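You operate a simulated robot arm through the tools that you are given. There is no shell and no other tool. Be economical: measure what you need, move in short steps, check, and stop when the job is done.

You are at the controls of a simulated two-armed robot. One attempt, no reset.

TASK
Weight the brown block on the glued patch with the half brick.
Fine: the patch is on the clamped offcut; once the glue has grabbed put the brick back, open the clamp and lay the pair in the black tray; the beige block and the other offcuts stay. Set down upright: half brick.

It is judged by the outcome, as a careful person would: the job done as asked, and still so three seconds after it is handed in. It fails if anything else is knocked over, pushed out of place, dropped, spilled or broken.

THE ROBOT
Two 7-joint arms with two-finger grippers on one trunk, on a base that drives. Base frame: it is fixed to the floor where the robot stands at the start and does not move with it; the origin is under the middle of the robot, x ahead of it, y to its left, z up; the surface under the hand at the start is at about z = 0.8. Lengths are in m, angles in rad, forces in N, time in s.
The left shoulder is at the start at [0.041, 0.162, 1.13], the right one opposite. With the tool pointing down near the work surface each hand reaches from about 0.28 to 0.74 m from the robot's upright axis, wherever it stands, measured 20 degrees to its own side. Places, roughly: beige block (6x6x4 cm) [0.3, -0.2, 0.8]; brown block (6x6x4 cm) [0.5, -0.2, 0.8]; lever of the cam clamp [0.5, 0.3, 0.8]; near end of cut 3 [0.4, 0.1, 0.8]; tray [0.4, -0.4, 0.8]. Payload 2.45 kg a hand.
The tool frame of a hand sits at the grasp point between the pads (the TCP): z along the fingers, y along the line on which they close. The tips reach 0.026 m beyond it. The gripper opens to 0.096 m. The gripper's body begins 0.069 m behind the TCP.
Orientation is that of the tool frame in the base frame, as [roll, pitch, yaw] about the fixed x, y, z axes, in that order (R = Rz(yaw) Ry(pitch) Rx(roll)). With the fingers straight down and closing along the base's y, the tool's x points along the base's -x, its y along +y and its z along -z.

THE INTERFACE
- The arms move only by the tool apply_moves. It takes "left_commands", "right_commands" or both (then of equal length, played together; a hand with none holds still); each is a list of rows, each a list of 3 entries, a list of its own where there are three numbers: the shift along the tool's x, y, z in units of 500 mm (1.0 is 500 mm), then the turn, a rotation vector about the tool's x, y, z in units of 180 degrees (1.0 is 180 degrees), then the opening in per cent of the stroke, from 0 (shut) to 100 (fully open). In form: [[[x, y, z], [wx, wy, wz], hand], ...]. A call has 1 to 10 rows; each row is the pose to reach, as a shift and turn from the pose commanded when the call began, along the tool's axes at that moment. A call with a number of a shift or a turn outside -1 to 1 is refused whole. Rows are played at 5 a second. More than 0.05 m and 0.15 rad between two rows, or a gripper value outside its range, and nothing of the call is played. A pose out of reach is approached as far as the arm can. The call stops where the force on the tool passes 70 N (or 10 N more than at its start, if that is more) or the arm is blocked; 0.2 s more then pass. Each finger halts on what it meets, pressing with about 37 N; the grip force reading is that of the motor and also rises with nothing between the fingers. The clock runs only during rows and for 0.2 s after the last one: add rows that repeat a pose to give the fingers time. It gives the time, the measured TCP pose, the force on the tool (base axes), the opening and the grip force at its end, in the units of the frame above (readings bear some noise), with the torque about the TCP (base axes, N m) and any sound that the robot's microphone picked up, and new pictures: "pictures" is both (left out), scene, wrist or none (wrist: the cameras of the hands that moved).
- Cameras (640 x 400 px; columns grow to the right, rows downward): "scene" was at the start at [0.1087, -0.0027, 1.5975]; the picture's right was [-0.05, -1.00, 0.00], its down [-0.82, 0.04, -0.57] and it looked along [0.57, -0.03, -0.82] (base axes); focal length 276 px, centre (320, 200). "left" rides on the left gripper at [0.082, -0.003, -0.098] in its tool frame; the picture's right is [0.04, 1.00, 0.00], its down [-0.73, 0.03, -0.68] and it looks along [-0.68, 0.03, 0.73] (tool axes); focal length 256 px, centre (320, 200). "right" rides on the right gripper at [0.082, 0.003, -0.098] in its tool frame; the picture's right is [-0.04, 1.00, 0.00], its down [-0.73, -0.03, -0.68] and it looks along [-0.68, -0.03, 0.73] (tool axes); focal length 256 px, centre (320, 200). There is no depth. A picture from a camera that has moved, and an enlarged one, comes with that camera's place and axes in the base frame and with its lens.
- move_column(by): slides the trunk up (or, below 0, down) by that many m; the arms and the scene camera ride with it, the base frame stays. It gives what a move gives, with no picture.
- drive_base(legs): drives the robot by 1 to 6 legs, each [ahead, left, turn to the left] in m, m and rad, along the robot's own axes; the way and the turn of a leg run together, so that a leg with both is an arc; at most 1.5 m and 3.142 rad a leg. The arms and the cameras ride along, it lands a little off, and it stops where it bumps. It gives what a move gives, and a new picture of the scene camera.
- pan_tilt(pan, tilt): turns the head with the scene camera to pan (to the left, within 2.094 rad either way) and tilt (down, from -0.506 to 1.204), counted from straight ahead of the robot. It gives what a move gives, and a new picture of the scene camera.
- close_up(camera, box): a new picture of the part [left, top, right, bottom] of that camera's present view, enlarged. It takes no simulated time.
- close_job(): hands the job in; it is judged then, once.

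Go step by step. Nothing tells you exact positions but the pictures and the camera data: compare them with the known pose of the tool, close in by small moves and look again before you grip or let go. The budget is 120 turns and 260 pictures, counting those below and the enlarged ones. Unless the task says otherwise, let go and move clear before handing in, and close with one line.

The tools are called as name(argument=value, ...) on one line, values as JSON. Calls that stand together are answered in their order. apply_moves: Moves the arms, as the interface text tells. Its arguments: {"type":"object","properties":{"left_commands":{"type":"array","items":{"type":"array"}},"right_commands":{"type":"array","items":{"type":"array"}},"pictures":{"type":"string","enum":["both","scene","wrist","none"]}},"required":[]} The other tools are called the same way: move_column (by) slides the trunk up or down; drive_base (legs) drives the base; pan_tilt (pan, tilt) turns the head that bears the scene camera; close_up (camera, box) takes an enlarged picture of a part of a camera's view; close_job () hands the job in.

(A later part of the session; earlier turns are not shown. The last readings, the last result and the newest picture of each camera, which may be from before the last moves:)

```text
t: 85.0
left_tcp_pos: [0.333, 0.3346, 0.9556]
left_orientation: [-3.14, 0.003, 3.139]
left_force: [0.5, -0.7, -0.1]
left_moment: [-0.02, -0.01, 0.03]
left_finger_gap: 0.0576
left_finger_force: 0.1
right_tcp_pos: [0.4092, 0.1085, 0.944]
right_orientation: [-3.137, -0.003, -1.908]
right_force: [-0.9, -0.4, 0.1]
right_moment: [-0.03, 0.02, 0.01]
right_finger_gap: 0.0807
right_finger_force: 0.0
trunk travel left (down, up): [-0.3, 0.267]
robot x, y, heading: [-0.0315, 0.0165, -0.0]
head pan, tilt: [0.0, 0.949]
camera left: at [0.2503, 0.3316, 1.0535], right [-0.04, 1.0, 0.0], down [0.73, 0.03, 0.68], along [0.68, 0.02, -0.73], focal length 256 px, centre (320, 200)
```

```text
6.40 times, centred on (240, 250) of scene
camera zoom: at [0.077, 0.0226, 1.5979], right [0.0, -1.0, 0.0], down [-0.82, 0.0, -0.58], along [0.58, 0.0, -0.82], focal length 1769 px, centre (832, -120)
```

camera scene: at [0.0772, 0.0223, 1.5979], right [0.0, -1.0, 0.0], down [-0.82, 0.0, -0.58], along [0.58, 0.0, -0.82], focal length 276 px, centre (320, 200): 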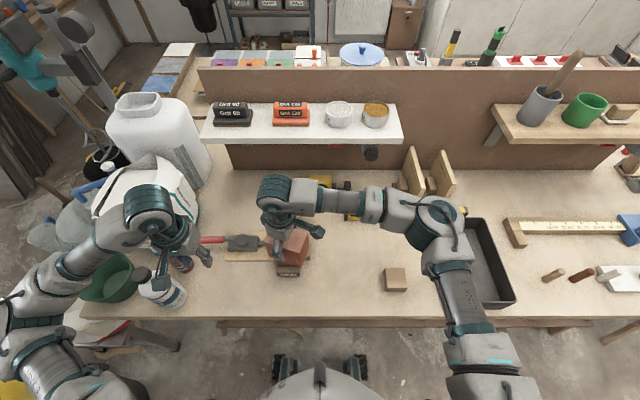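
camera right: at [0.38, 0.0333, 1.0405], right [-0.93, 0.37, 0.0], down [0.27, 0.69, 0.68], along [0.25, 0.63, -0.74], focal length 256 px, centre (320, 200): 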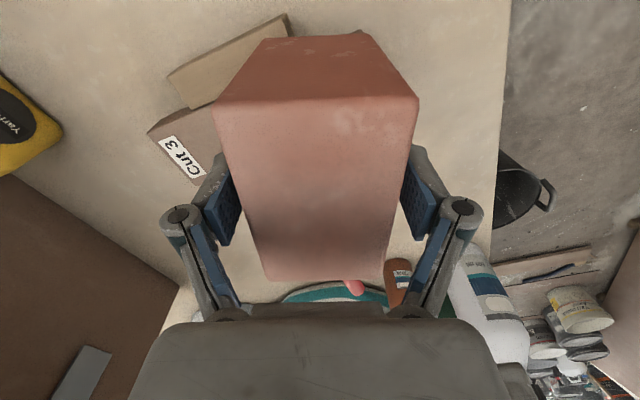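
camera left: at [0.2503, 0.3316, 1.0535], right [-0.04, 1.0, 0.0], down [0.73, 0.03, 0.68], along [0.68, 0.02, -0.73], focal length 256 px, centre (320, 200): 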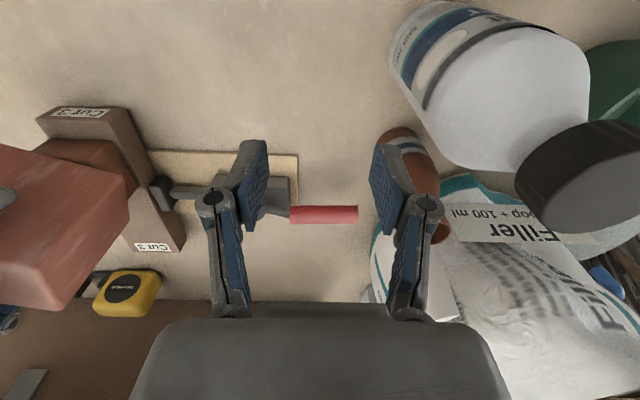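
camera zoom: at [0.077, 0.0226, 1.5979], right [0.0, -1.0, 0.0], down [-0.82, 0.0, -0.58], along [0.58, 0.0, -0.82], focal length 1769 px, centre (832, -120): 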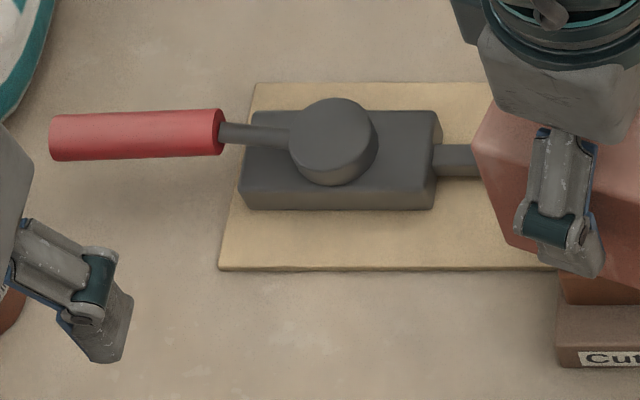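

I keep waiting; the handle lies at about x 0.467, y 0.31–0.39, z 0.845.

apply_moves(left_commands=[[[0, 0, 0], [0, 0, 0], 60], [[0, 0, 0], [0, 0, 0], 60], [[0, 0, 0], [0, 0, 0], 60], [[0, 0, 0], [0, 0, 0], 60], [[0, 0, 0], [0, 0, 0], 60], [[0, 0, 0], [0, 0, 0], 60], [[0, 0, 0], [0, 0, 0], 60], [[0, 0, 0], [0, 0, 0], 60], [[0, 0, 0], [0, 0, 0], 60], [[0, 0, 0], [0, 0, 0], 60]], pictures="none")

apply_moves(left_commands=[[[0, 0, 0], [0, 0, 0], 60], [[0, 0, 0], [0, 0, 0], 60], [[0, 0, 0], [0, 0, 0], 60], [[0, 0, 0], [0, 0, 0], 60], [[0, 0, 0], [0, 0, 0], 60], [[0, 0, 0], [0, 0, 0], 60], [[0, 0, 0], [0, 0, 0], 60], [[0, 0, 0], [0, 0, 0], 60], [[0, 0, 0], [0, 0, 0], 60], [[0, 0, 0], [0, 0, 0], 60]], pictures="none")

apply_moves(left_commands=[[[0, 0, 0], [0, 0, 0], 60], [[0, 0, 0], [0, 0, 0], 60], [[0, 0, 0], [0, 0, 0], 60], [[0, 0, 0], [0, 0, 0], 60], [[0, 0, 0], [0, 0, 0], 60], [[0, 0, 0], [0, 0, 0], 60], [[0, 0, 0], [0, 0, 0], 60], [[0, 0, 0], [0, 0, 0], 60], [[0, 0, 0], [0, 0, 0], 60], [[0, 0, 0], [0, 0, 0], 60]], pictures="none")

apply_moves(left_commands=[[[0, 0, 0], [0, 0, 0], 60], [[0, 0, 0], [0, 0, 0], 60], [[0, 0, 0], [0, 0, 0], 60], [[0, 0, 0], [0, 0, 0], 60], [[0, 0, 0], [0, 0, 0], 60], [[0, 0, 0], [0, 0, 0], 60], [[0, 0, 0], [0, 0, 0], 60], [[0, 0, 0], [0, 0, 0], 60], [[0, 0, 0], [0, 0, 0], 60], [[0, 0, 0], [0, 0, 0], 60]], pictures="none")

apply_moves(left_commands=[[[0, 0, 0], [0, 0, 0], 60], [[0, 0, 0], [0, 0, 0], 60], [[0, 0, 0], [0, 0, 0], 60], [[0, 0, 0], [0, 0, 0], 60], [[0, 0, 0], [0, 0, 0], 60], [[0, 0, 0], [0, 0, 0], 60], [[0, 0, 0], [0, 0, 0], 60], [[0, 0, 0], [0, 0, 0], 60], [[0, 0, 0], [0, 0, 0], 60], [[0, 0, 0], [0, 0, 0], 60]], pictures="none")

apply_moves(left_commands=[[[0, 0, 0], [0, 0, 0], 60], [[0, 0, 0], [0, 0, 0], 60], [[0, 0, 0], [0, 0, 0], 60], [[0, 0, 0], [0, 0, 0], 60], [[0, 0, 0], [0, 0, 0], 60], [[0, 0, 0], [0, 0, 0], 60], [[0, 0, 0], [0, 0, 0], 60], [[0, 0, 0], [0, 0, 0], 60], [[0, 0, 0], [0, 0, 0], 60], [[0, 0, 0], [0, 0, 0], 60]], pictures="none")

apply_moves(left_commands=[[[0, 0, 0], [0, 0, 0], 60], [[0, 0, 0], [0, 0, 0], 60], [[0, 0, 0], [0, 0, 0], 60], [[0, 0, 0], [0, 0, 0], 60], [[0, 0, 0], [0, 0, 0], 60], [[0, 0, 0], [0, 0, 0], 60], [[0, 0, 0], [0, 0, 0], 60], [[0, 0, 0], [0, 0, 0], 60], [[0, 0, 0], [0, 0, 0], 60], [[0, 0, 0], [0, 0, 0], 60]], pictures="none")

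apply_moves(left_commands=[[[0, 0, 0], [0, 0, 0], 60], [[0, 0, 0], [0, 0, 0], 60], [[0, 0, 0], [0, 0, 0], 60], [[0, 0, 0], [0, 0, 0], 60], [[0, 0, 0], [0, 0, 0], 60], [[0, 0, 0], [0, 0, 0], 60], [[0, 0, 0], [0, 0, 0], 60], [[0, 0, 0], [0, 0, 0], 60], [[0, 0, 0], [0, 0, 0], 60], [[0, 0, 0], [0, 0, 0], 60]], pictures="none")

apply_moves(left_commands=[[[0, 0, 0], [0, 0, 0], 60], [[0, 0, 0], [0, 0, 0], 60], [[0, 0, 0], [0, 0, 0], 60], [[0, 0, 0], [0, 0, 0], 60], [[0, 0, 0], [0, 0, 0], 60], [[0, 0, 0], [0, 0, 0], 60], [[0, 0, 0], [0, 0, 0], 60], [[0, 0, 0], [0, 0, 0], 60], [[0, 0, 0], [0, 0, 0], 60], [[0, 0, 0], [0, 0, 0], 60]], pictures="none")

apply_moves(left_commands=[[[0, 0, 0], [0, 0, 0], 60], [[0, 0, 0], [0, 0, 0], 60], [[0, 0, 0], [0, 0, 0], 60], [[0, 0, 0], [0, 0, 0], 60], [[0, 0, 0], [0, 0, 0], 60], [[0, 0, 0], [0, 0, 0], 60], [[0, 0, 0], [0, 0, 0], 60], [[0, 0, 0], [0, 0, 0], 60], [[0, 0, 0], [0, 0, 0], 60], [[0, 0, 0], [0, 0, 0], 60]], pictures="none")

```text
t: 87.2
left_tcp_pos: [0.3331, 0.3348, 0.9546]
left_orientation: [-3.141, 0.0, 3.138]
left_force: [-0.7, 0.2, 0.2]
left_moment: [-0.01, -0.01, 0.02]
left_finger_gap: 0.0576
left_finger_force: 0.1
right_tcp_pos: [0.4104, 0.1087, 0.9432]
right_orientation: [-3.139, -0.004, -1.907]
right_force: [-0.5, -0.6, 0.4]
right_moment: [0.0, -0.06, 0.0]
right_finger_gap: 0.0808
right_finger_force: 0.0
trunk travel left (down, up): [-0.3, 0.267]
robot x, y, heading: [-0.0306, 0.0206, -0.007]
head pan, tilt: [0.0, 0.949]
```

```text
t: 89.4
left_tcp_pos: [0.3331, 0.3349, 0.9549]
left_orientation: [-3.14, 0.003, 3.14]
left_force: [0.2, 0.1, 0.1]
left_moment: [0.01, -0.01, 0.01]
left_finger_gap: 0.0578
left_finger_force: 0.0
right_tcp_pos: [0.4095, 0.1081, 0.9428]
right_orientation: [-3.139, -0.003, -1.908]
right_force: [0.5, 0.3, -0.5]
right_moment: [0.02, 0.0, 0.0]
right_finger_gap: 0.0804
right_finger_force: 0.1
trunk travel left (down, up): [-0.3, 0.267]
robot x, y, heading: [-0.033, 0.0166, -0.006]
head pan, tilt: [0.0, 0.949]
```

```text
t: 91.6
left_tcp_pos: [0.3322, 0.3355, 0.9537]
left_orientation: [-3.139, 0.002, 3.14]
left_force: [1.0, -0.8, 0.4]
left_moment: [-0.02, 0.0, -0.02]
left_finger_gap: 0.0575
left_finger_force: 0.1
right_tcp_pos: [0.4094, 0.1089, 0.9433]
right_orientation: [-3.139, -0.004, -1.908]
right_force: [0.0, 0.7, 0.4]
right_moment: [0.0, -0.01, 0.01]
right_finger_gap: 0.0803
right_finger_force: 0.0
trunk travel left (down, up): [-0.3, 0.267]
robot x, y, heading: [-0.031, 0.0194, -0.0]
head pan, tilt: [0.0, 0.949]
```

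```text
t: 93.8
left_tcp_pos: [0.3325, 0.3351, 0.9559]
left_orientation: [-3.138, 0.002, 3.14]
left_force: [-0.1, -0.2, -0.7]
left_moment: [-0.01, -0.06, 0.0]
left_finger_gap: 0.0576
left_finger_force: 0.1
right_tcp_pos: [0.4087, 0.1092, 0.9434]
right_orientation: [-3.138, -0.002, -1.907]
right_force: [-0.3, 0.3, 0.4]
right_moment: [0.04, -0.02, -0.02]
right_finger_gap: 0.0806
right_finger_force: 0.1
trunk travel left (down, up): [-0.3, 0.267]
robot x, y, heading: [-0.0331, 0.0202, -0.004]
head pan, tilt: [0.0, 0.949]
```

```text
t: 96.0
left_tcp_pos: [0.3337, 0.3354, 0.9545]
left_orientation: [-3.139, 0.001, 3.14]
left_force: [1.1, -0.5, 0.2]
left_moment: [0.02, 0.02, -0.03]
left_finger_gap: 0.0578
left_finger_force: 0.1
right_tcp_pos: [0.4101, 0.1089, 0.9431]
right_orientation: [-3.14, -0.004, -1.908]
right_force: [0.3, -0.7, 0.1]
right_moment: [0.02, 0.01, -0.02]
right_finger_gap: 0.0807
right_finger_force: 0.1
trunk travel left (down, up): [-0.3, 0.267]
robot x, y, heading: [-0.0319, 0.0187, -0.005]
head pan, tilt: [0.0, 0.949]
```

```text
t: 98.2
left_tcp_pos: [0.3315, 0.3338, 0.9542]
left_orientation: [-3.14, 0.002, 3.14]
left_force: [-0.1, 0.1, -1.5]
left_moment: [-0.02, -0.01, -0.01]
left_finger_gap: 0.0578
left_finger_force: 0.0
right_tcp_pos: [0.4104, 0.1084, 0.9417]
right_orientation: [-3.139, -0.004, -1.906]
right_force: [0.0, 0.1, -0.1]
right_moment: [-0.01, 0.0, 0.03]
right_finger_gap: 0.0806
right_finger_force: 0.1
trunk travel left (down, up): [-0.3, 0.267]
robot x, y, heading: [-0.0295, 0.0221, -0.0]
head pan, tilt: [0.0, 0.949]
```

```text
t: 100.4
left_tcp_pos: [0.332, 0.3338, 0.9561]
left_orientation: [-3.14, 0.002, 3.14]
left_force: [0.5, -0.6, -0.2]
left_moment: [0.01, 0.01, -0.01]
left_finger_gap: 0.0577
left_finger_force: 0.0
right_tcp_pos: [0.41, 0.1082, 0.9421]
right_orientation: [-3.139, -0.005, -1.908]
right_force: [-0.4, 0.9, -0.2]
right_moment: [0.02, -0.02, -0.01]
right_finger_gap: 0.0809
right_finger_force: 0.1
trunk travel left (down, up): [-0.3, 0.267]
robot x, y, heading: [-0.029, 0.0162, -0.001]
head pan, tilt: [0.0, 0.949]
```

```text
t: 102.6
left_tcp_pos: [0.3322, 0.335, 0.9539]
left_orientation: [-3.139, 0.001, 3.139]
left_force: [-0.7, 0.3, 0.3]
left_moment: [0.0, -0.02, 0.01]
left_finger_gap: 0.0578
left_finger_force: 0.0
right_tcp_pos: [0.4087, 0.1079, 0.9429]
right_orientation: [-3.139, -0.004, -1.908]
right_force: [-0.9, 0.9, 1.0]
right_moment: [0.02, -0.03, -0.02]
right_finger_gap: 0.0809
right_finger_force: 0.0
trunk travel left (down, up): [-0.3, 0.267]
robot x, y, heading: [-0.0311, 0.0204, 0.004]
head pan, tilt: [0.0, 0.949]
```

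```text
t: 104.8
left_tcp_pos: [0.3333, 0.3353, 0.9546]
left_orientation: [-3.139, 0.002, 3.139]
left_force: [0.3, -0.3, -0.6]
left_moment: [-0.01, -0.01, -0.02]
left_finger_gap: 0.0576
left_finger_force: 0.1
right_tcp_pos: [0.4108, 0.1088, 0.9432]
right_orientation: [-3.14, -0.004, -1.908]
right_force: [0.2, 0.6, 0.2]
right_moment: [-0.02, 0.0, 0.02]
right_finger_gap: 0.081
right_finger_force: 0.1
trunk travel left (down, up): [-0.3, 0.267]
robot x, y, heading: [-0.031, 0.0159, -0.003]
head pan, tilt: [0.0, 0.949]
```

```text
t: 107.0
left_tcp_pos: [0.3326, 0.3336, 0.9543]
left_orientation: [-3.14, 0.001, 3.14]
left_force: [-0.6, -0.2, -0.3]
left_moment: [0.02, -0.04, 0.01]
left_finger_gap: 0.0575
left_finger_force: 0.0
right_tcp_pos: [0.4094, 0.1086, 0.943]
right_orientation: [-3.137, -0.004, -1.908]
right_force: [0.0, 0.2, -0.1]
right_moment: [-0.01, 0.0, 0.0]
right_finger_gap: 0.0803
right_finger_force: 0.0
trunk travel left (down, up): [-0.3, 0.267]
robot x, y, heading: [-0.0257, 0.0229, 0.001]
head pan, tilt: [0.0, 0.949]
```

About 33 s loaded so far. I'll give it roughly as long again to be safe.

apply_moves(left_commands=[[[0, 0, 0], [0, 0, 0], 60], [[0, 0, 0], [0, 0, 0], 60], [[0, 0, 0], [0, 0, 0], 60], [[0, 0, 0], [0, 0, 0], 60], [[0, 0, 0], [0, 0, 0], 60], [[0, 0, 0], [0, 0, 0], 60], [[0, 0, 0], [0, 0, 0], 60], [[0, 0, 0], [0, 0, 0], 60], [[0, 0, 0], [0, 0, 0], 60], [[0, 0, 0], [0, 0, 0], 60]], pictures="none")

apply_moves(left_commands=[[[0, 0, 0], [0, 0, 0], 60], [[0, 0, 0], [0, 0, 0], 60], [[0, 0, 0], [0, 0, 0], 60], [[0, 0, 0], [0, 0, 0], 60], [[0, 0, 0], [0, 0, 0], 60], [[0, 0, 0], [0, 0, 0], 60], [[0, 0, 0], [0, 0, 0], 60], [[0, 0, 0], [0, 0, 0], 60], [[0, 0, 0], [0, 0, 0], 60], [[0, 0, 0], [0, 0, 0], 60]], pictures="none")

apply_moves(left_commands=[[[0, 0, 0], [0, 0, 0], 60], [[0, 0, 0], [0, 0, 0], 60], [[0, 0, 0], [0, 0, 0], 60], [[0, 0, 0], [0, 0, 0], 60], [[0, 0, 0], [0, 0, 0], 60], [[0, 0, 0], [0, 0, 0], 60], [[0, 0, 0], [0, 0, 0], 60], [[0, 0, 0], [0, 0, 0], 60], [[0, 0, 0], [0, 0, 0], 60], [[0, 0, 0], [0, 0, 0], 60]], pictures="none")

apply_moves(left_commands=[[[0, 0, 0], [0, 0, 0], 60], [[0, 0, 0], [0, 0, 0], 60], [[0, 0, 0], [0, 0, 0], 60], [[0, 0, 0], [0, 0, 0], 60], [[0, 0, 0], [0, 0, 0], 60], [[0, 0, 0], [0, 0, 0], 60], [[0, 0, 0], [0, 0, 0], 60], [[0, 0, 0], [0, 0, 0], 60], [[0, 0, 0], [0, 0, 0], 60], [[0, 0, 0], [0, 0, 0], 60]], pictures="none")

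apply_moves(left_commands=[[[0, 0, 0], [0, 0, 0], 60], [[0, 0, 0], [0, 0, 0], 60], [[0, 0, 0], [0, 0, 0], 60], [[0, 0, 0], [0, 0, 0], 60], [[0, 0, 0], [0, 0, 0], 60], [[0, 0, 0], [0, 0, 0], 60], [[0, 0, 0], [0, 0, 0], 60], [[0, 0, 0], [0, 0, 0], 60], [[0, 0, 0], [0, 0, 0], 60], [[0, 0, 0], [0, 0, 0], 60]], pictures="none")

apply_moves(left_commands=[[[0, 0, 0], [0, 0, 0], 60], [[0, 0, 0], [0, 0, 0], 60], [[0, 0, 0], [0, 0, 0], 60], [[0, 0, 0], [0, 0, 0], 60], [[0, 0, 0], [0, 0, 0], 60], [[0, 0, 0], [0, 0, 0], 60], [[0, 0, 0], [0, 0, 0], 60], [[0, 0, 0], [0, 0, 0], 60], [[0, 0, 0], [0, 0, 0], 60], [[0, 0, 0], [0, 0, 0], 60]], pictures="none")

apply_moves(left_commands=[[[0, 0, 0], [0, 0, 0], 60], [[0, 0, 0], [0, 0, 0], 60], [[0, 0, 0], [0, 0, 0], 60], [[0, 0, 0], [0, 0, 0], 60], [[0, 0, 0], [0, 0, 0], 60], [[0, 0, 0], [0, 0, 0], 60], [[0, 0, 0], [0, 0, 0], 60], [[0, 0, 0], [0, 0, 0], 60], [[0, 0, 0], [0, 0, 0], 60], [[0, 0, 0], [0, 0, 0], 60]], pictures="none")

apply_moves(left_commands=[[[0, 0, 0], [0, 0, 0], 60], [[0, 0, 0], [0, 0, 0], 60], [[0, 0, 0], [0, 0, 0], 60], [[0, 0, 0], [0, 0, 0], 60], [[0, 0, 0], [0, 0, 0], 60], [[0, 0, 0], [0, 0, 0], 60], [[0, 0, 0], [0, 0, 0], 60], [[0, 0, 0], [0, 0, 0], 60], [[0, 0, 0], [0, 0, 0], 60], [[0, 0, 0], [0, 0, 0], 60]], pictures="none")

apply_moves(left_commands=[[[0, 0, 0], [0, 0, 0], 60], [[0, 0, 0], [0, 0, 0], 60], [[0, 0, 0], [0, 0, 0], 60], [[0, 0, 0], [0, 0, 0], 60], [[0, 0, 0], [0, 0, 0], 60], [[0, 0, 0], [0, 0, 0], 60], [[0, 0, 0], [0, 0, 0], 60], [[0, 0, 0], [0, 0, 0], 60], [[0, 0, 0], [0, 0, 0], 60], [[0, 0, 0], [0, 0, 0], 60]], pictures="none")

apply_moves(left_commands=[[[0, 0, 0], [0, 0, 0], 60], [[0, 0, 0], [0, 0, 0], 60], [[0, 0, 0], [0, 0, 0], 60], [[0, 0, 0], [0, 0, 0], 60], [[0, 0, 0], [0, 0, 0], 60], [[0, 0, 0], [0, 0, 0], 60], [[0, 0, 0], [0, 0, 0], 60], [[0, 0, 0], [0, 0, 0], 60], [[0, 0, 0], [0, 0, 0], 60], [[0, 0, 0], [0, 0, 0], 60]], pictures="none")

apply_moves(left_commands=[[[0, 0, 0], [0, 0, 0], 60], [[0, 0, 0], [0, 0, 0], 60], [[0, 0, 0], [0, 0, 0], 60], [[0, 0, 0], [0, 0, 0], 60], [[0, 0, 0], [0, 0, 0], 60], [[0, 0, 0], [0, 0, 0], 60], [[0, 0, 0], [0, 0, 0], 60], [[0, 0, 0], [0, 0, 0], 60], [[0, 0, 0], [0, 0, 0], 60], [[0, 0, 0], [0, 0, 0], 60]], pictures="none")

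apply_moves(left_commands=[[[0, 0, 0], [0, 0, 0], 60], [[0, 0, 0], [0, 0, 0], 60], [[0, 0, 0], [0, 0, 0], 60], [[0, 0, 0], [0, 0, 0], 60], [[0, 0, 0], [0, 0, 0], 60], [[0, 0, 0], [0, 0, 0], 60], [[0, 0, 0], [0, 0, 0], 60], [[0, 0, 0], [0, 0, 0], 60], [[0, 0, 0], [0, 0, 0], 60], [[0, 0, 0], [0, 0, 0], 60]], pictures="none")

```text
t: 109.2
left_tcp_pos: [0.3324, 0.3345, 0.9539]
left_orientation: [-3.14, 0.004, 3.14]
left_force: [0.7, -0.4, 0.4]
left_moment: [-0.03, -0.01, 0.01]
left_finger_gap: 0.0578
left_finger_force: 0.0
right_tcp_pos: [0.4091, 0.1078, 0.9427]
right_orientation: [-3.137, -0.003, -1.907]
right_force: [0.0, -0.2, -0.4]
right_moment: [-0.03, 0.0, -0.01]
right_finger_gap: 0.0809
right_finger_force: 0.1
trunk travel left (down, up): [-0.3, 0.267]
robot x, y, heading: [-0.0282, 0.0179, -0.002]
head pan, tilt: [0.0, 0.949]
```

```text
t: 111.4
left_tcp_pos: [0.3328, 0.3347, 0.9548]
left_orientation: [-3.139, 0.002, 3.14]
left_force: [0.6, 0.7, -0.6]
left_moment: [-0.03, 0.02, 0.01]
left_finger_gap: 0.0577
left_finger_force: 0.1
right_tcp_pos: [0.4092, 0.108, 0.9437]
right_orientation: [-3.137, -0.004, -1.909]
right_force: [-0.5, 0.3, 0.6]
right_moment: [-0.01, 0.01, -0.03]
right_finger_gap: 0.0805
right_finger_force: 0.0
trunk travel left (down, up): [-0.3, 0.267]
robot x, y, heading: [-0.0312, 0.019, -0.001]
head pan, tilt: [0.0, 0.949]
```

```text
t: 113.6
left_tcp_pos: [0.3326, 0.3352, 0.9544]
left_orientation: [-3.138, 0.003, 3.141]
left_force: [0.6, -0.5, -0.5]
left_moment: [0.01, 0.0, -0.01]
left_finger_gap: 0.0579
left_finger_force: 0.0
right_tcp_pos: [0.4108, 0.1089, 0.9436]
right_orientation: [-3.139, -0.002, -1.907]
right_force: [0.4, -0.9, -0.8]
right_moment: [0.0, -0.01, -0.01]
right_finger_gap: 0.0807
right_finger_force: 0.0
trunk travel left (down, up): [-0.3, 0.267]
robot x, y, heading: [-0.0306, 0.0186, -0.002]
head pan, tilt: [0.0, 0.949]
```

```text
t: 115.8
left_tcp_pos: [0.3328, 0.3349, 0.9547]
left_orientation: [-3.139, 0.002, 3.14]
left_force: [0.2, 0.2, 0.0]
left_moment: [0.01, -0.02, 0.02]
left_finger_gap: 0.0576
left_finger_force: 0.0
right_tcp_pos: [0.4095, 0.108, 0.9431]
right_orientation: [-3.137, -0.004, -1.907]
right_force: [1.2, 0.4, 0.8]
right_moment: [-0.01, -0.01, 0.0]
right_finger_gap: 0.0806
right_finger_force: 0.1
trunk travel left (down, up): [-0.3, 0.267]
robot x, y, heading: [-0.0336, 0.0215, 0.001]
head pan, tilt: [0.0, 0.949]
```

```text
t: 118.0
left_tcp_pos: [0.3314, 0.3343, 0.9546]
left_orientation: [-3.141, 0.002, 3.14]
left_force: [-0.5, 0.9, -0.4]
left_moment: [-0.02, -0.03, -0.02]
left_finger_gap: 0.0576
left_finger_force: 0.1
right_tcp_pos: [0.4105, 0.108, 0.9425]
right_orientation: [-3.137, -0.003, -1.908]
right_force: [0.6, 1.2, 0.2]
right_moment: [-0.06, 0.01, -0.01]
right_finger_gap: 0.0807
right_finger_force: 0.0
trunk travel left (down, up): [-0.3, 0.267]
robot x, y, heading: [-0.0307, 0.018, 0.0]
head pan, tilt: [0.0, 0.949]
```

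```text
t: 120.2
left_tcp_pos: [0.332, 0.3351, 0.9552]
left_orientation: [-3.14, 0.002, 3.141]
left_force: [-0.7, 0.1, 1.2]
left_moment: [0.02, 0.02, 0.01]
left_finger_gap: 0.0578
left_finger_force: 0.1
right_tcp_pos: [0.4096, 0.1083, 0.9431]
right_orientation: [-3.139, -0.002, -1.907]
right_force: [-0.9, -0.9, -0.1]
right_moment: [0.01, 0.02, 0.01]
right_finger_gap: 0.0806
right_finger_force: 0.0
trunk travel left (down, up): [-0.3, 0.267]
robot x, y, heading: [-0.0311, 0.0176, -0.002]
head pan, tilt: [0.0, 0.949]
```

```text
t: 122.4
left_tcp_pos: [0.332, 0.3352, 0.9547]
left_orientation: [-3.141, 0.002, 3.142]
left_force: [-0.4, 0.9, -0.2]
left_moment: [0.01, -0.02, -0.02]
left_finger_gap: 0.0578
left_finger_force: 0.0
right_tcp_pos: [0.4105, 0.1081, 0.9429]
right_orientation: [-3.139, -0.004, -1.907]
right_force: [-0.6, 0.0, 0.3]
right_moment: [0.02, 0.01, -0.03]
right_finger_gap: 0.0808
right_finger_force: 0.1
trunk travel left (down, up): [-0.3, 0.267]
robot x, y, heading: [-0.0275, 0.0154, 0.0]
head pan, tilt: [0.0, 0.949]
```

```text
t: 124.6
left_tcp_pos: [0.3329, 0.3349, 0.9547]
left_orientation: [-3.139, 0.001, 3.14]
left_force: [1.5, 0.8, -0.1]
left_moment: [-0.01, 0.01, -0.01]
left_finger_gap: 0.0575
left_finger_force: 0.1
right_tcp_pos: [0.4101, 0.1091, 0.9425]
right_orientation: [-3.139, -0.003, -1.906]
right_force: [-0.3, -0.3, -1.2]
right_moment: [0.02, 0.0, -0.01]
right_finger_gap: 0.0807
right_finger_force: 0.0
trunk travel left (down, up): [-0.3, 0.267]
robot x, y, heading: [-0.0314, 0.0148, -0.005]
head pan, tilt: [0.0, 0.949]
```

```text
t: 126.8
left_tcp_pos: [0.3326, 0.336, 0.9538]
left_orientation: [-3.139, 0.002, 3.141]
left_force: [-0.4, 0.1, 0.1]
left_moment: [0.0, -0.01, -0.03]
left_finger_gap: 0.0576
left_finger_force: 0.1
right_tcp_pos: [0.4105, 0.1087, 0.9415]
right_orientation: [-3.139, -0.003, -1.908]
right_force: [0.5, 0.3, 0.2]
right_moment: [-0.03, 0.01, -0.01]
right_finger_gap: 0.0808
right_finger_force: 0.1
trunk travel left (down, up): [-0.3, 0.267]
robot x, y, heading: [-0.0319, 0.018, -0.007]
head pan, tilt: [0.0, 0.949]
```

```text
t: 129.0
left_tcp_pos: [0.3322, 0.3354, 0.955]
left_orientation: [-3.14, 0.001, 3.139]
left_force: [0.5, 0.0, -0.2]
left_moment: [0.0, -0.02, 0.02]
left_finger_gap: 0.0576
left_finger_force: 0.1
right_tcp_pos: [0.4088, 0.1085, 0.943]
right_orientation: [-3.137, 0.0, -1.907]
right_force: [-0.6, -0.4, 0.2]
right_moment: [0.02, 0.0, 0.0]
right_finger_gap: 0.0805
right_finger_force: 0.1
trunk travel left (down, up): [-0.3, 0.267]
robot x, y, heading: [-0.0291, 0.0204, -0.002]
head pan, tilt: [0.0, 0.949]
```

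```text
t: 131.2
left_tcp_pos: [0.3319, 0.3347, 0.9552]
left_orientation: [-3.14, 0.001, 3.14]
left_force: [0.1, 0.6, 1.0]
left_moment: [-0.02, 0.01, 0.02]
left_finger_gap: 0.0577
left_finger_force: 0.0
right_tcp_pos: [0.41, 0.1082, 0.9424]
right_orientation: [-3.139, -0.002, -1.908]
right_force: [-0.8, -0.7, -0.9]
right_moment: [0.01, 0.03, -0.01]
right_finger_gap: 0.0808
right_finger_force: 0.1
trunk travel left (down, up): [-0.3, 0.267]
robot x, y, heading: [-0.032, 0.0173, -0.002]
head pan, tilt: [0.0, 0.949]
```

```text
t: 133.4
left_tcp_pos: [0.3311, 0.3357, 0.9541]
left_orientation: [-3.139, 0.001, 3.141]
left_force: [0.2, 0.5, -0.4]
left_moment: [0.0, -0.02, 0.0]
left_finger_gap: 0.0577
left_finger_force: 0.1
right_tcp_pos: [0.4102, 0.1085, 0.943]
right_orientation: [-3.138, -0.003, -1.907]
right_force: [-0.2, 0.4, -0.5]
right_moment: [-0.01, -0.02, -0.01]
right_finger_gap: 0.0808
right_finger_force: 0.0
trunk travel left (down, up): [-0.3, 0.267]
robot x, y, heading: [-0.0303, 0.0189, 0.001]
head pan, tilt: [0.0, 0.949]
```

A minute under load. Now I regrip the brick and lift it straight off.

apply_moves(right_commands=[[[0, 0, 0], [0, 0, 0], 70], [[0, 0, 0], [0, 0, 0], 60], [[0, 0, 0], [0, 0, 0], 58], [[0, 0, 0], [0, 0, 0], 58], [[0, 0, -0.02], [0, 0, 0], 58], [[0, 0, -0.06], [0, 0, 0], 58], [[0, 0, -0.12], [0, 0, 0], 58], [[0, 0, -0.16], [0, 0, 0], 58]])

close_up(camera="left", box=[0, 60, 320, 280])

```text
t: 135.2
left_tcp_pos: [0.3327, 0.3355, 0.9542]
left_orientation: [-3.139, 0.002, 3.142]
left_force: [0.7, -0.2, -0.2]
left_moment: [0.06, 0.01, 0.06]
left_finger_gap: 0.0573
left_finger_force: 0.0
right_tcp_pos: [0.4098, 0.1093, 1.0229]
right_orientation: [-3.138, -0.002, -1.907]
right_force: [-1.2, -0.3, -10.8]
right_moment: [0.03, 0.02, 0.01]
right_finger_gap: 0.0639
right_finger_force: 36.6
trunk travel left (down, up): [-0.3, 0.267]
robot x, y, heading: [-0.0345, 0.0182, -0.004]
head pan, tilt: [0.0, 0.949]
camera scene: at [0.0782, 0.0232, 1.5977], right [0.0, -1.0, 0.0], down [-0.82, 0.0, -0.58], along [0.58, 0.0, -0.82], focal length 276 px, centre (320, 200)
camera right: at [0.3799, 0.034, 1.1209], right [-0.93, 0.37, 0.0], down [0.27, 0.69, 0.68], along [0.25, 0.63, -0.74], focal length 256 px, centre (320, 200)
```

scene: 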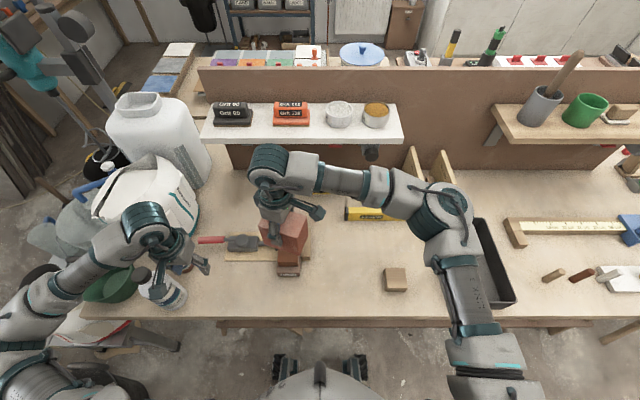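
right: 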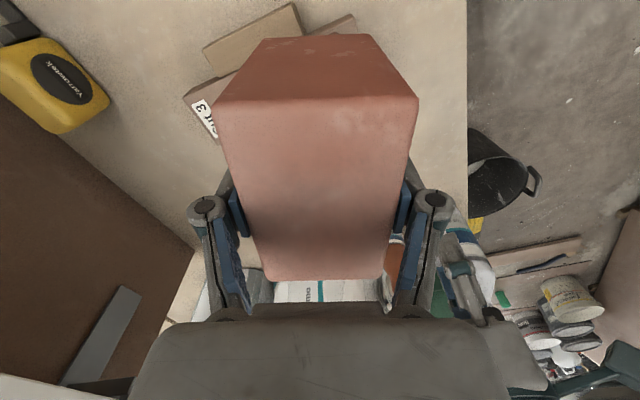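

```text
1.82 times, centred on (160, 170) of left
camera zoom: at [0.2506, 0.3318, 1.0533], right [-0.04, 1.0, 0.0], down [0.73, 0.03, 0.68], along [0.68, 0.02, -0.73], focal length 465 px, centre (611, 254)
```

zoom: 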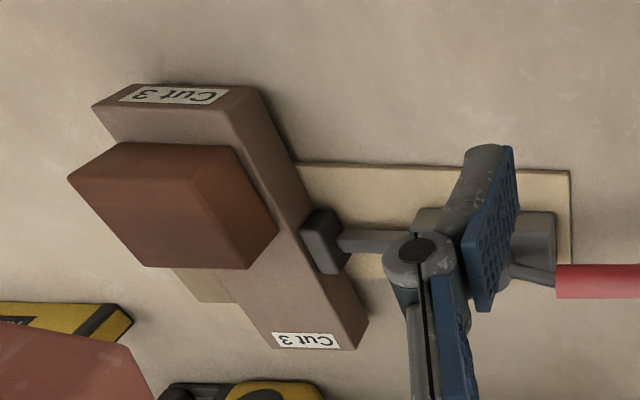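

The block stayed put. Now I carry the brick back to its original spot at (0.362, -0.059).

apply_moves(right_commands=[[[0.06, -0.003, 0], [0, 0, 0], 58], [[0.14, -0.008, 0], [0, 0, -0.02], 58], [[0.22, -0.012, 0], [0, 0, -0.035], 58], [[0.3, -0.017, 0], [0, 0, -0.05], 58], [[0.349, -0.02, 0], [0, 0, -0.064], 58], [[0.349, -0.02, 0.06], [0, 0, -0.064], 58], [[0.349, -0.02, 0.12], [0, 0, -0.064], 58], [[0.349, -0.02, 0.12], [0, 0, -0.064], 58]])

close_up(camera="scene", box=[260, 220, 420, 320])

```text
t: 137.0
left_tcp_pos: [0.3335, 0.3338, 0.9552]
left_orientation: [-3.14, 0.002, 3.14]
left_force: [0.8, -0.1, -0.2]
left_moment: [0.0, 0.0, 0.0]
left_finger_gap: 0.0577
left_finger_force: 0.1
right_tcp_pos: [0.3551, -0.0428, 0.9892]
right_orientation: [-3.139, -0.005, -1.708]
right_force: [-0.3, 0.2, -11.6]
right_moment: [0.0, 0.03, 0.01]
right_finger_gap: 0.0638
right_finger_force: 37.1
right hand out of reach, approached as far as the arm can: row 5, 6, 7, 8
trunk travel left (down, up): [-0.3, 0.267]
robot x, y, heading: [-0.0298, 0.0205, 0.004]
head pan, tilt: [0.0, 0.949]
camera scene: at [0.0777, 0.0206, 1.5978], right [0.0, -1.0, 0.0], down [-0.82, 0.0, -0.58], along [0.58, 0.0, -0.82], focal length 276 px, centre (320, 200)
camera right: at [0.3417, -0.1226, 1.0874], right [-0.98, 0.17, 0.0], down [0.13, 0.73, 0.68], along [0.12, 0.67, -0.74], focal length 256 px, centre (320, 200)
```

scene: 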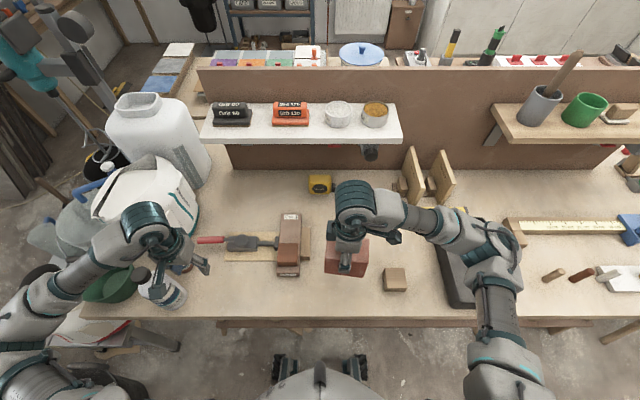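
right: 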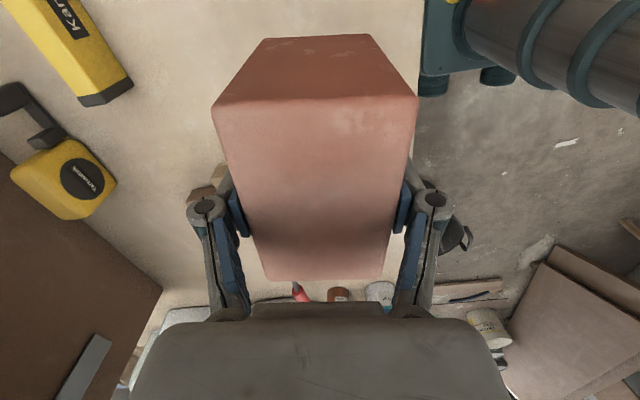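

```text
4.00 times, centred on (340, 270) of scene
camera zoom: at [0.0777, 0.0206, 1.5978], right [0.0, -1.0, 0.0], down [-0.82, 0.0, -0.58], along [0.58, 0.0, -0.82], focal length 1106 px, centre (240, -80)
```

zoom: 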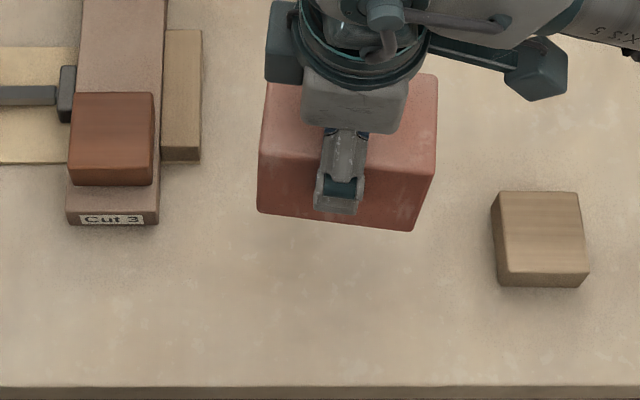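

apply_moves(right_commands=[[[0.015, -0.009, 0.04], [0, 0, 0.014], 58], [[0.03, -0.018, 0.1], [0, 0, 0.014], 58], [[0.03, -0.018, 0.16], [0, 0, 0.014], 58], [[0.03, -0.018, 0.2], [0, 0, 0.014], 58], [[0.03, -0.018, 0.2], [0, 0, 0.014], 58]], pictures="none")

close_up(camera="scene", box=[260, 220, 420, 320])

```text
t: 138.2
left_tcp_pos: [0.3328, 0.3351, 0.9549]
left_orientation: [-3.139, 0.002, 3.141]
left_force: [-1.1, -0.2, 0.0]
left_moment: [0.04, -0.01, 0.03]
left_finger_gap: 0.0574
left_finger_force: 0.0
right_tcp_pos: [0.358, -0.064, 0.9298]
right_orientation: [-3.105, -0.006, -1.735]
right_force: [-0.1, -0.2, -11.0]
right_moment: [0.02, 0.03, -0.01]
right_finger_gap: 0.0637
right_finger_force: 36.7
right hand out of reach, approached as far as the arm can: row 2, 3, 4, 5
trunk travel left (down, up): [-0.3, 0.267]
robot x, y, heading: [-0.0289, 0.0171, 0.001]
head pan, tilt: [0.0, 0.949]
```

```text
4.00 times, centred on (340, 270) of scene
camera zoom: at [0.0776, 0.02, 1.5977], right [0.0, -1.0, 0.0], down [-0.82, 0.0, -0.58], along [0.58, 0.0, -0.82], focal length 1106 px, centre (240, -80)
```

zoom: 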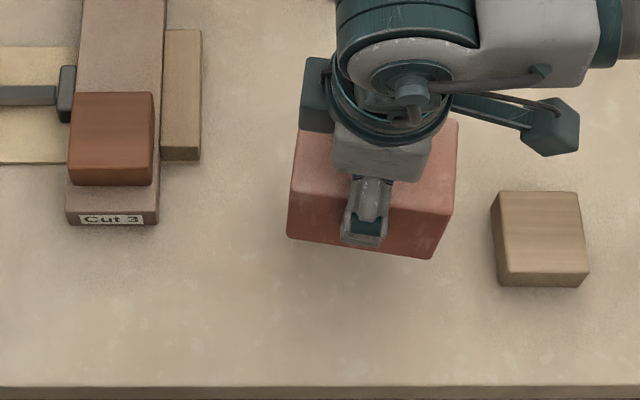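

apply_moves(right_commands=[[[-0.011, -0.006, 0], [-0.0116, -0.002, 0.024], 58], [[-0.011, -0.006, 0.04], [-0.0116, -0.002, 0.024], 58], [[-0.011, -0.006, 0.08], [-0.0116, -0.002, 0.024], 58], [[-0.011, -0.006, 0.08], [-0.0116, -0.002, 0.024], 58]], pictures="none")

close_up(camera="scene", box=[260, 220, 420, 320])

```text
t: 139.2
left_tcp_pos: [0.3332, 0.3343, 0.9546]
left_orientation: [-3.141, 0.002, 3.14]
left_force: [-1.1, -0.8, -0.5]
left_moment: [0.04, -0.01, 0.04]
left_finger_gap: 0.058
left_finger_force: 0.1
right_tcp_pos: [0.3626, -0.0612, 0.8909]
right_orientation: [3.109, 0.002, -1.825]
right_force: [-1.2, -0.3, -10.9]
right_moment: [0.0, -0.01, 0.0]
right_finger_gap: 0.0637
right_finger_force: 36.9
trunk travel left (down, up): [-0.3, 0.267]
robot x, y, heading: [-0.0305, 0.0189, -0.0]
head pan, tilt: [0.0, 0.949]
```

```text
4.00 times, centred on (340, 270) of scene
camera zoom: at [0.0778, 0.0201, 1.5978], right [0.0, -1.0, 0.0], down [-0.82, 0.0, -0.58], along [0.58, 0.0, -0.82], focal length 1106 px, centre (240, -80)
```

zoom: 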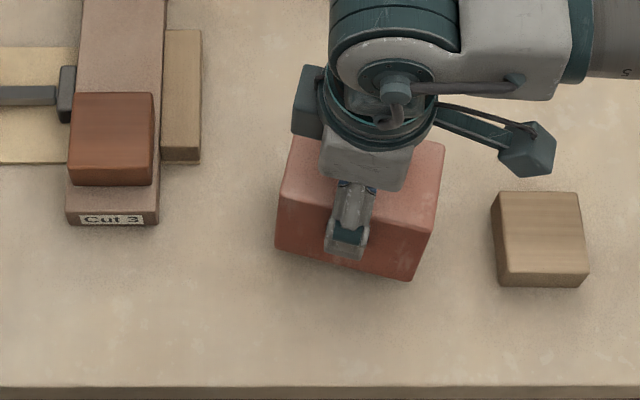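

apply_moves(right_commands=[[[0, 0, 0], [0.0104, 0, 0], 58], [[0, 0, 0.01], [0.0104, 0, 0], 58], [[0, 0, 0.022], [0.0104, 0, 0], 58], [[0, 0, 0.022], [0.0104, 0, 0], 58]], pictures="none")

apply_moves(right_commands=[[[0, 0, 0.006], [0, 0, 0], 58], [[0, 0, 0.01], [0, 0, 0], 58], [[0, 0, 0.01], [0, 0, 0], 58]], pictures="none")

```text
t: 140.2
left_tcp_pos: [0.3321, 0.3357, 0.954]
left_orientation: [-3.14, 0.001, 3.14]
left_force: [0.5, -0.3, -0.5]
left_moment: [0.03, 0.03, 0.0]
left_finger_gap: 0.0574
left_finger_force: 0.1
right_tcp_pos: [0.3616, -0.0593, 0.8815]
right_orientation: [-3.141, 0.001, -1.824]
right_force: [-0.6, -0.6, -10.1]
right_moment: [0.02, 0.0, -0.01]
right_finger_gap: 0.0637
right_finger_force: 36.6
trunk travel left (down, up): [-0.3, 0.267]
robot x, y, heading: [-0.0285, 0.0144, -0.0]
head pan, tilt: [0.0, 0.949]
```

```text
t: 141.0
left_tcp_pos: [0.3328, 0.3334, 0.9545]
left_orientation: [-3.141, -0.001, 3.14]
left_force: [0.0, 1.1, 0.4]
left_moment: [0.0, 0.0, 0.01]
left_finger_gap: 0.0577
left_finger_force: 0.0
right_tcp_pos: [0.3611, -0.0592, 0.8758]
right_orientation: [3.141, 0.002, -1.825]
right_force: [-0.3, -0.5, -11.7]
right_moment: [0.03, -0.01, -0.03]
right_finger_gap: 0.0637
right_finger_force: 37.0
trunk travel left (down, up): [-0.3, 0.267]
robot x, y, heading: [-0.0325, 0.0187, -0.005]
head pan, tilt: [0.0, 0.949]
```

apply_moves(right_commands=[[[0, 0, 0.003], [0, 0, 0], 58], [[0, 0, 0.006], [0, 0, 0], 58], [[0, 0, 0.006], [0, 0, 0], 58]], pictures="none")

```text
t: 141.8
left_tcp_pos: [0.333, 0.335, 0.9544]
left_orientation: [-3.14, 0.002, 3.141]
left_force: [0.0, 1.2, -0.1]
left_moment: [0.0, 0.02, 0.0]
left_finger_gap: 0.0574
left_finger_force: 0.0
right_tcp_pos: [0.3605, -0.0604, 0.872]
right_orientation: [-3.141, 0.002, -1.825]
right_force: [-0.3, 0.2, -7.5]
right_moment: [-0.13, 0.23, -0.05]
right_finger_gap: 0.0639
right_finger_force: 36.9
trunk travel left (down, up): [-0.3, 0.267]
robot x, y, heading: [-0.0311, 0.0187, -0.002]
head pan, tilt: [0.0, 0.949]
```

apply_moves(right_commands=[[[0, 0, 0.003], [0, 0, 0], 58], [[0, 0, 0.003], [0, 0, 0], 64], [[0, 0, 0.003], [0, 0, 0], 72], [[0, 0, 0.003], [0, 0, 0], 84], [[0, 0, 0.003], [0, 0, 0], 96], [[0, 0, -0.04], [0, 0, 0], 100], [[0, 0, -0.12], [0, 0, 0], 100], [[0, 0, -0.2], [0, 0, 0], 100]])

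close_up(camera="scene", box=[260, 220, 420, 320])

```text
t: 143.6
left_tcp_pos: [0.3308, 0.3352, 0.954]
left_orientation: [-3.139, 0.001, 3.14]
left_force: [-0.7, -0.2, -0.1]
left_moment: [0.0, 0.01, 0.0]
left_finger_gap: 0.0573
left_finger_force: 0.1
right_tcp_pos: [0.3596, -0.0616, 0.9736]
right_orientation: [-3.141, 0.002, -1.826]
right_force: [-0.4, -0.2, -0.5]
right_moment: [0.01, 0.0, -0.01]
right_finger_gap: 0.0959
right_finger_force: 0.1
trunk travel left (down, up): [-0.3, 0.267]
robot x, y, heading: [-0.0318, 0.0187, -0.003]
head pan, tilt: [0.0, 0.949]
camera scene: at [0.076, 0.0209, 1.598], right [0.0, -1.0, 0.0], down [-0.81, 0.0, -0.58], along [0.58, 0.0, -0.81], focal length 276 px, centre (320, 200)
camera right: at [0.3364, -0.1391, 1.0706], right [-0.96, 0.29, 0.0], down [0.21, 0.7, 0.68], along [0.2, 0.65, -0.73], focal length 256 px, centre (320, 200)
```

scene: 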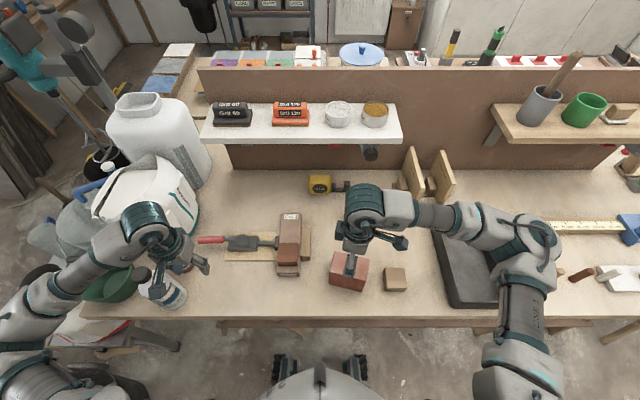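
right: 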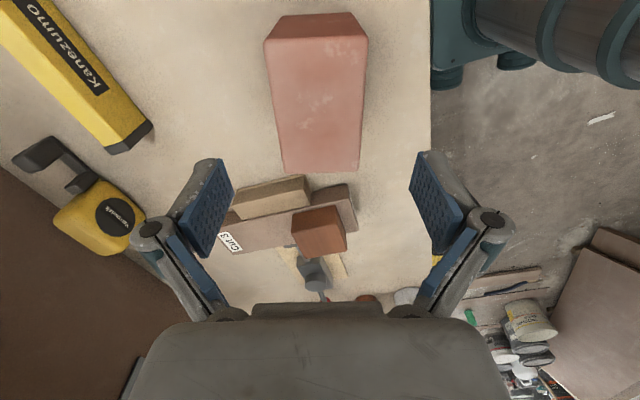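

```text
4.00 times, centred on (340, 270) of scene
camera zoom: at [0.076, 0.0209, 1.598], right [0.0, -1.0, 0.0], down [-0.81, 0.0, -0.58], along [0.58, 0.0, -0.81], focal length 1106 px, centre (240, -80)
```

zoom: 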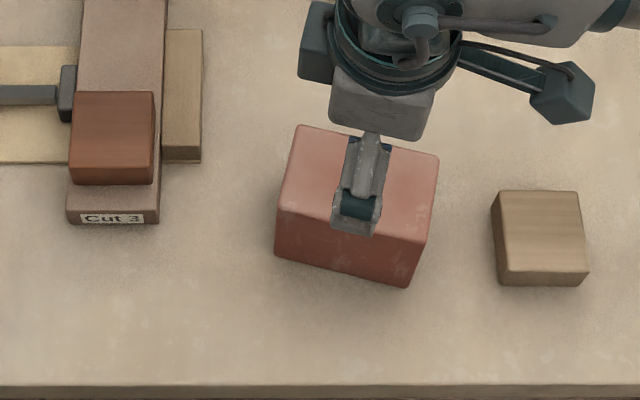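

The brick is back, upright. Now I retract the right arm, turn its wrist back, and bring the closed left fingers beside the lever handle.

apply_moves(right_commands=[[[0.005, -0.01, -0.05], [0, 0, 0.042], 100], [[0.01, -0.02, -0.1], [0, 0, 0.084], 100], [[0.015, -0.03, -0.15], [0, 0, 0.126], 100], [[0.02, -0.04, -0.2], [0, 0, 0.168], 100], [[0.025, -0.05, -0.24], [0, 0, 0.21], 100], [[0.03, -0.06, -0.24], [0, 0, 0.252], 100], [[0.037, -0.07, -0.24], [0, 0, 0.294], 100], [[0.045, -0.08, -0.24], [0, 0, 0.336], 100], [[0.05, -0.09, -0.24], [0, 0, 0.378], 100], [[0.057, -0.098, -0.24], [0, 0, 0.419], 100]], left_commands=[[[-0.04, 0.005, 0], [0, 0, 0], 40], [[-0.09, 0.01, 0], [0, 0, 0], 20], [[-0.14, 0.015, 0], [0, 0, 0], 0], [[-0.19, 0.02, 0], [0, 0, 0], 0], [[-0.2, 0.02, 0], [0, 0, 0], 0], [[-0.2, 0.02, 0.04], [0, 0, 0], 0], [[-0.2, 0.02, 0.08], [0, 0, 0], 0], [[-0.2, 0.02, 0.1], [0, 0, 0], 0], [[-0.2, 0.02, 0.1], [0, 0, 0], 0], [[-0.2, 0.02, 0.1], [0, 0, 0], 0]])

close_up(camera="scene", box=[150, 200, 310, 300])

```text
t: 145.8
left_tcp_pos: [0.4324, 0.344, 0.9036]
left_orientation: [-3.138, 0.002, 3.139]
left_force: [0.0, 0.6, -0.6]
left_moment: [0.0, 0.04, -0.02]
left_finger_gap: 0.0
left_finger_force: 28.3
right_tcp_pos: [0.4008, -0.0989, 1.0927]
right_orientation: [3.14, 0.001, 3.141]
right_force: [0.4, 0.2, 0.1]
right_moment: [0.01, 0.03, 0.01]
right_finger_gap: 0.096
right_finger_force: 0.1
trunk travel left (down, up): [-0.3, 0.267]
robot x, y, heading: [-0.0296, 0.0176, 0.001]
head pan, tilt: [0.0, 0.949]
camera scene: at [0.0773, 0.0201, 1.5979], right [0.0, -1.0, 0.0], down [-0.82, 0.0, -0.58], along [0.58, 0.0, -0.82], focal length 276 px, centre (320, 200)
camera right: at [0.3195, -0.0955, 1.1905], right [0.04, 1.0, 0.0], down [0.73, -0.03, 0.68], along [0.68, -0.03, -0.73], focal length 256 px, centre (320, 200)
camera left: at [0.3501, 0.3405, 1.0025], right [-0.04, 1.0, 0.0], down [0.73, 0.03, 0.68], along [0.68, 0.02, -0.73], focal length 256 px, centre (320, 200)
```

scene: 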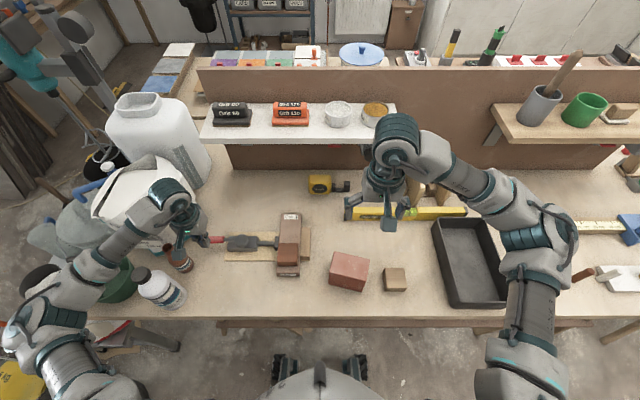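
right: 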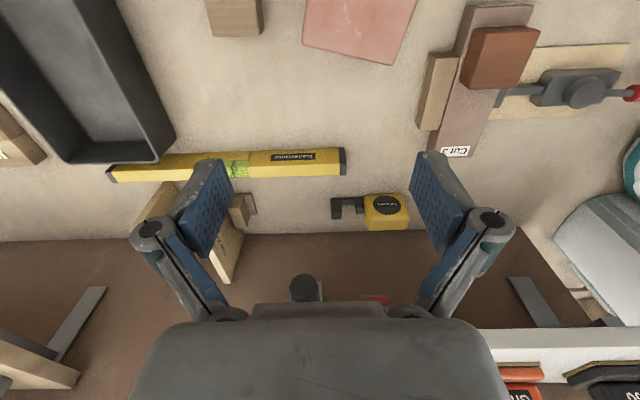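
left: 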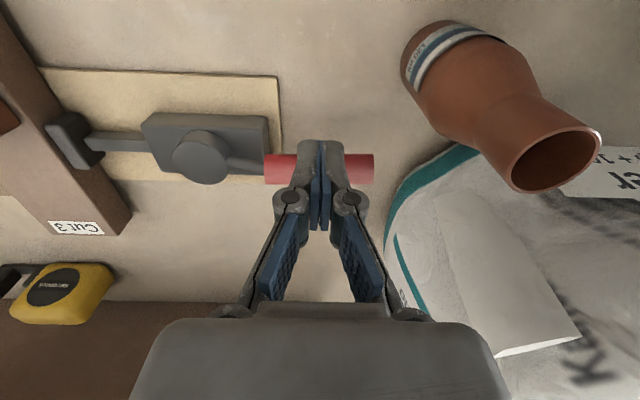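

```text
4.00 times, centred on (230, 250) of scene
camera zoom: at [0.0773, 0.0201, 1.5979], right [0.0, -1.0, 0.0], down [-0.82, 0.0, -0.58], along [0.58, 0.0, -0.82], focal length 1106 px, centre (680, 0)
```

zoom: 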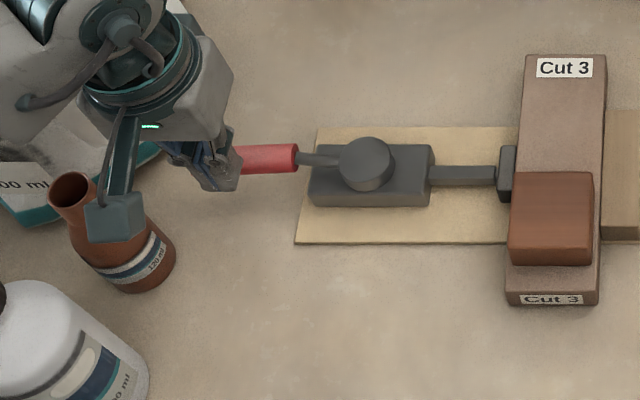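

The fingers are just in front of the handle. I lower and make a gentle test push away (+x).

apply_moves(left_commands=[[[0, 0, 0.05], [0, 0, 0], 0], [[0, 0, 0.09], [0, 0, 0], 0], [[0, 0, 0.09], [0, 0, 0], 0], [[-0.02, 0, 0.09], [0, 0, 0], 0], [[-0.03, 0, 0.09], [0, 0, 0], 0], [[-0.04, 0, 0.09], [0, 0, 0], 0]], pictures="wrist")

```text
t: 147.2
left_tcp_pos: [0.4409, 0.3447, 0.8586]
left_orientation: [3.141, -0.013, 3.136]
left_force: [-69.9, -0.1, -4.6]
left_moment: [-0.98, 0.49, 0.01]
left_finger_gap: 0.006
left_finger_force: 28.1
right_tcp_pos: [0.3929, -0.0982, 1.0957]
right_orientation: [3.141, 0.008, 3.139]
right_force: [-0.1, 0.9, -0.1]
right_moment: [0.04, -0.01, 0.0]
right_finger_gap: 0.0961
right_finger_force: 0.0
trunk travel left (down, up): [-0.3, 0.267]
robot x, y, heading: [-0.0305, 0.0178, -0.004]
head pan, tilt: [0.0, 0.949]
camera left: at [0.3604, 0.3414, 0.9587], right [-0.04, 1.0, 0.0], down [0.74, 0.03, 0.67], along [0.67, 0.02, -0.74], focal length 256 px, centre (320, 200)
```

left: 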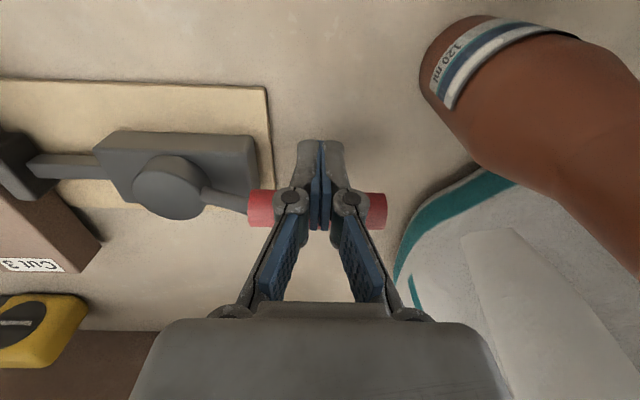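

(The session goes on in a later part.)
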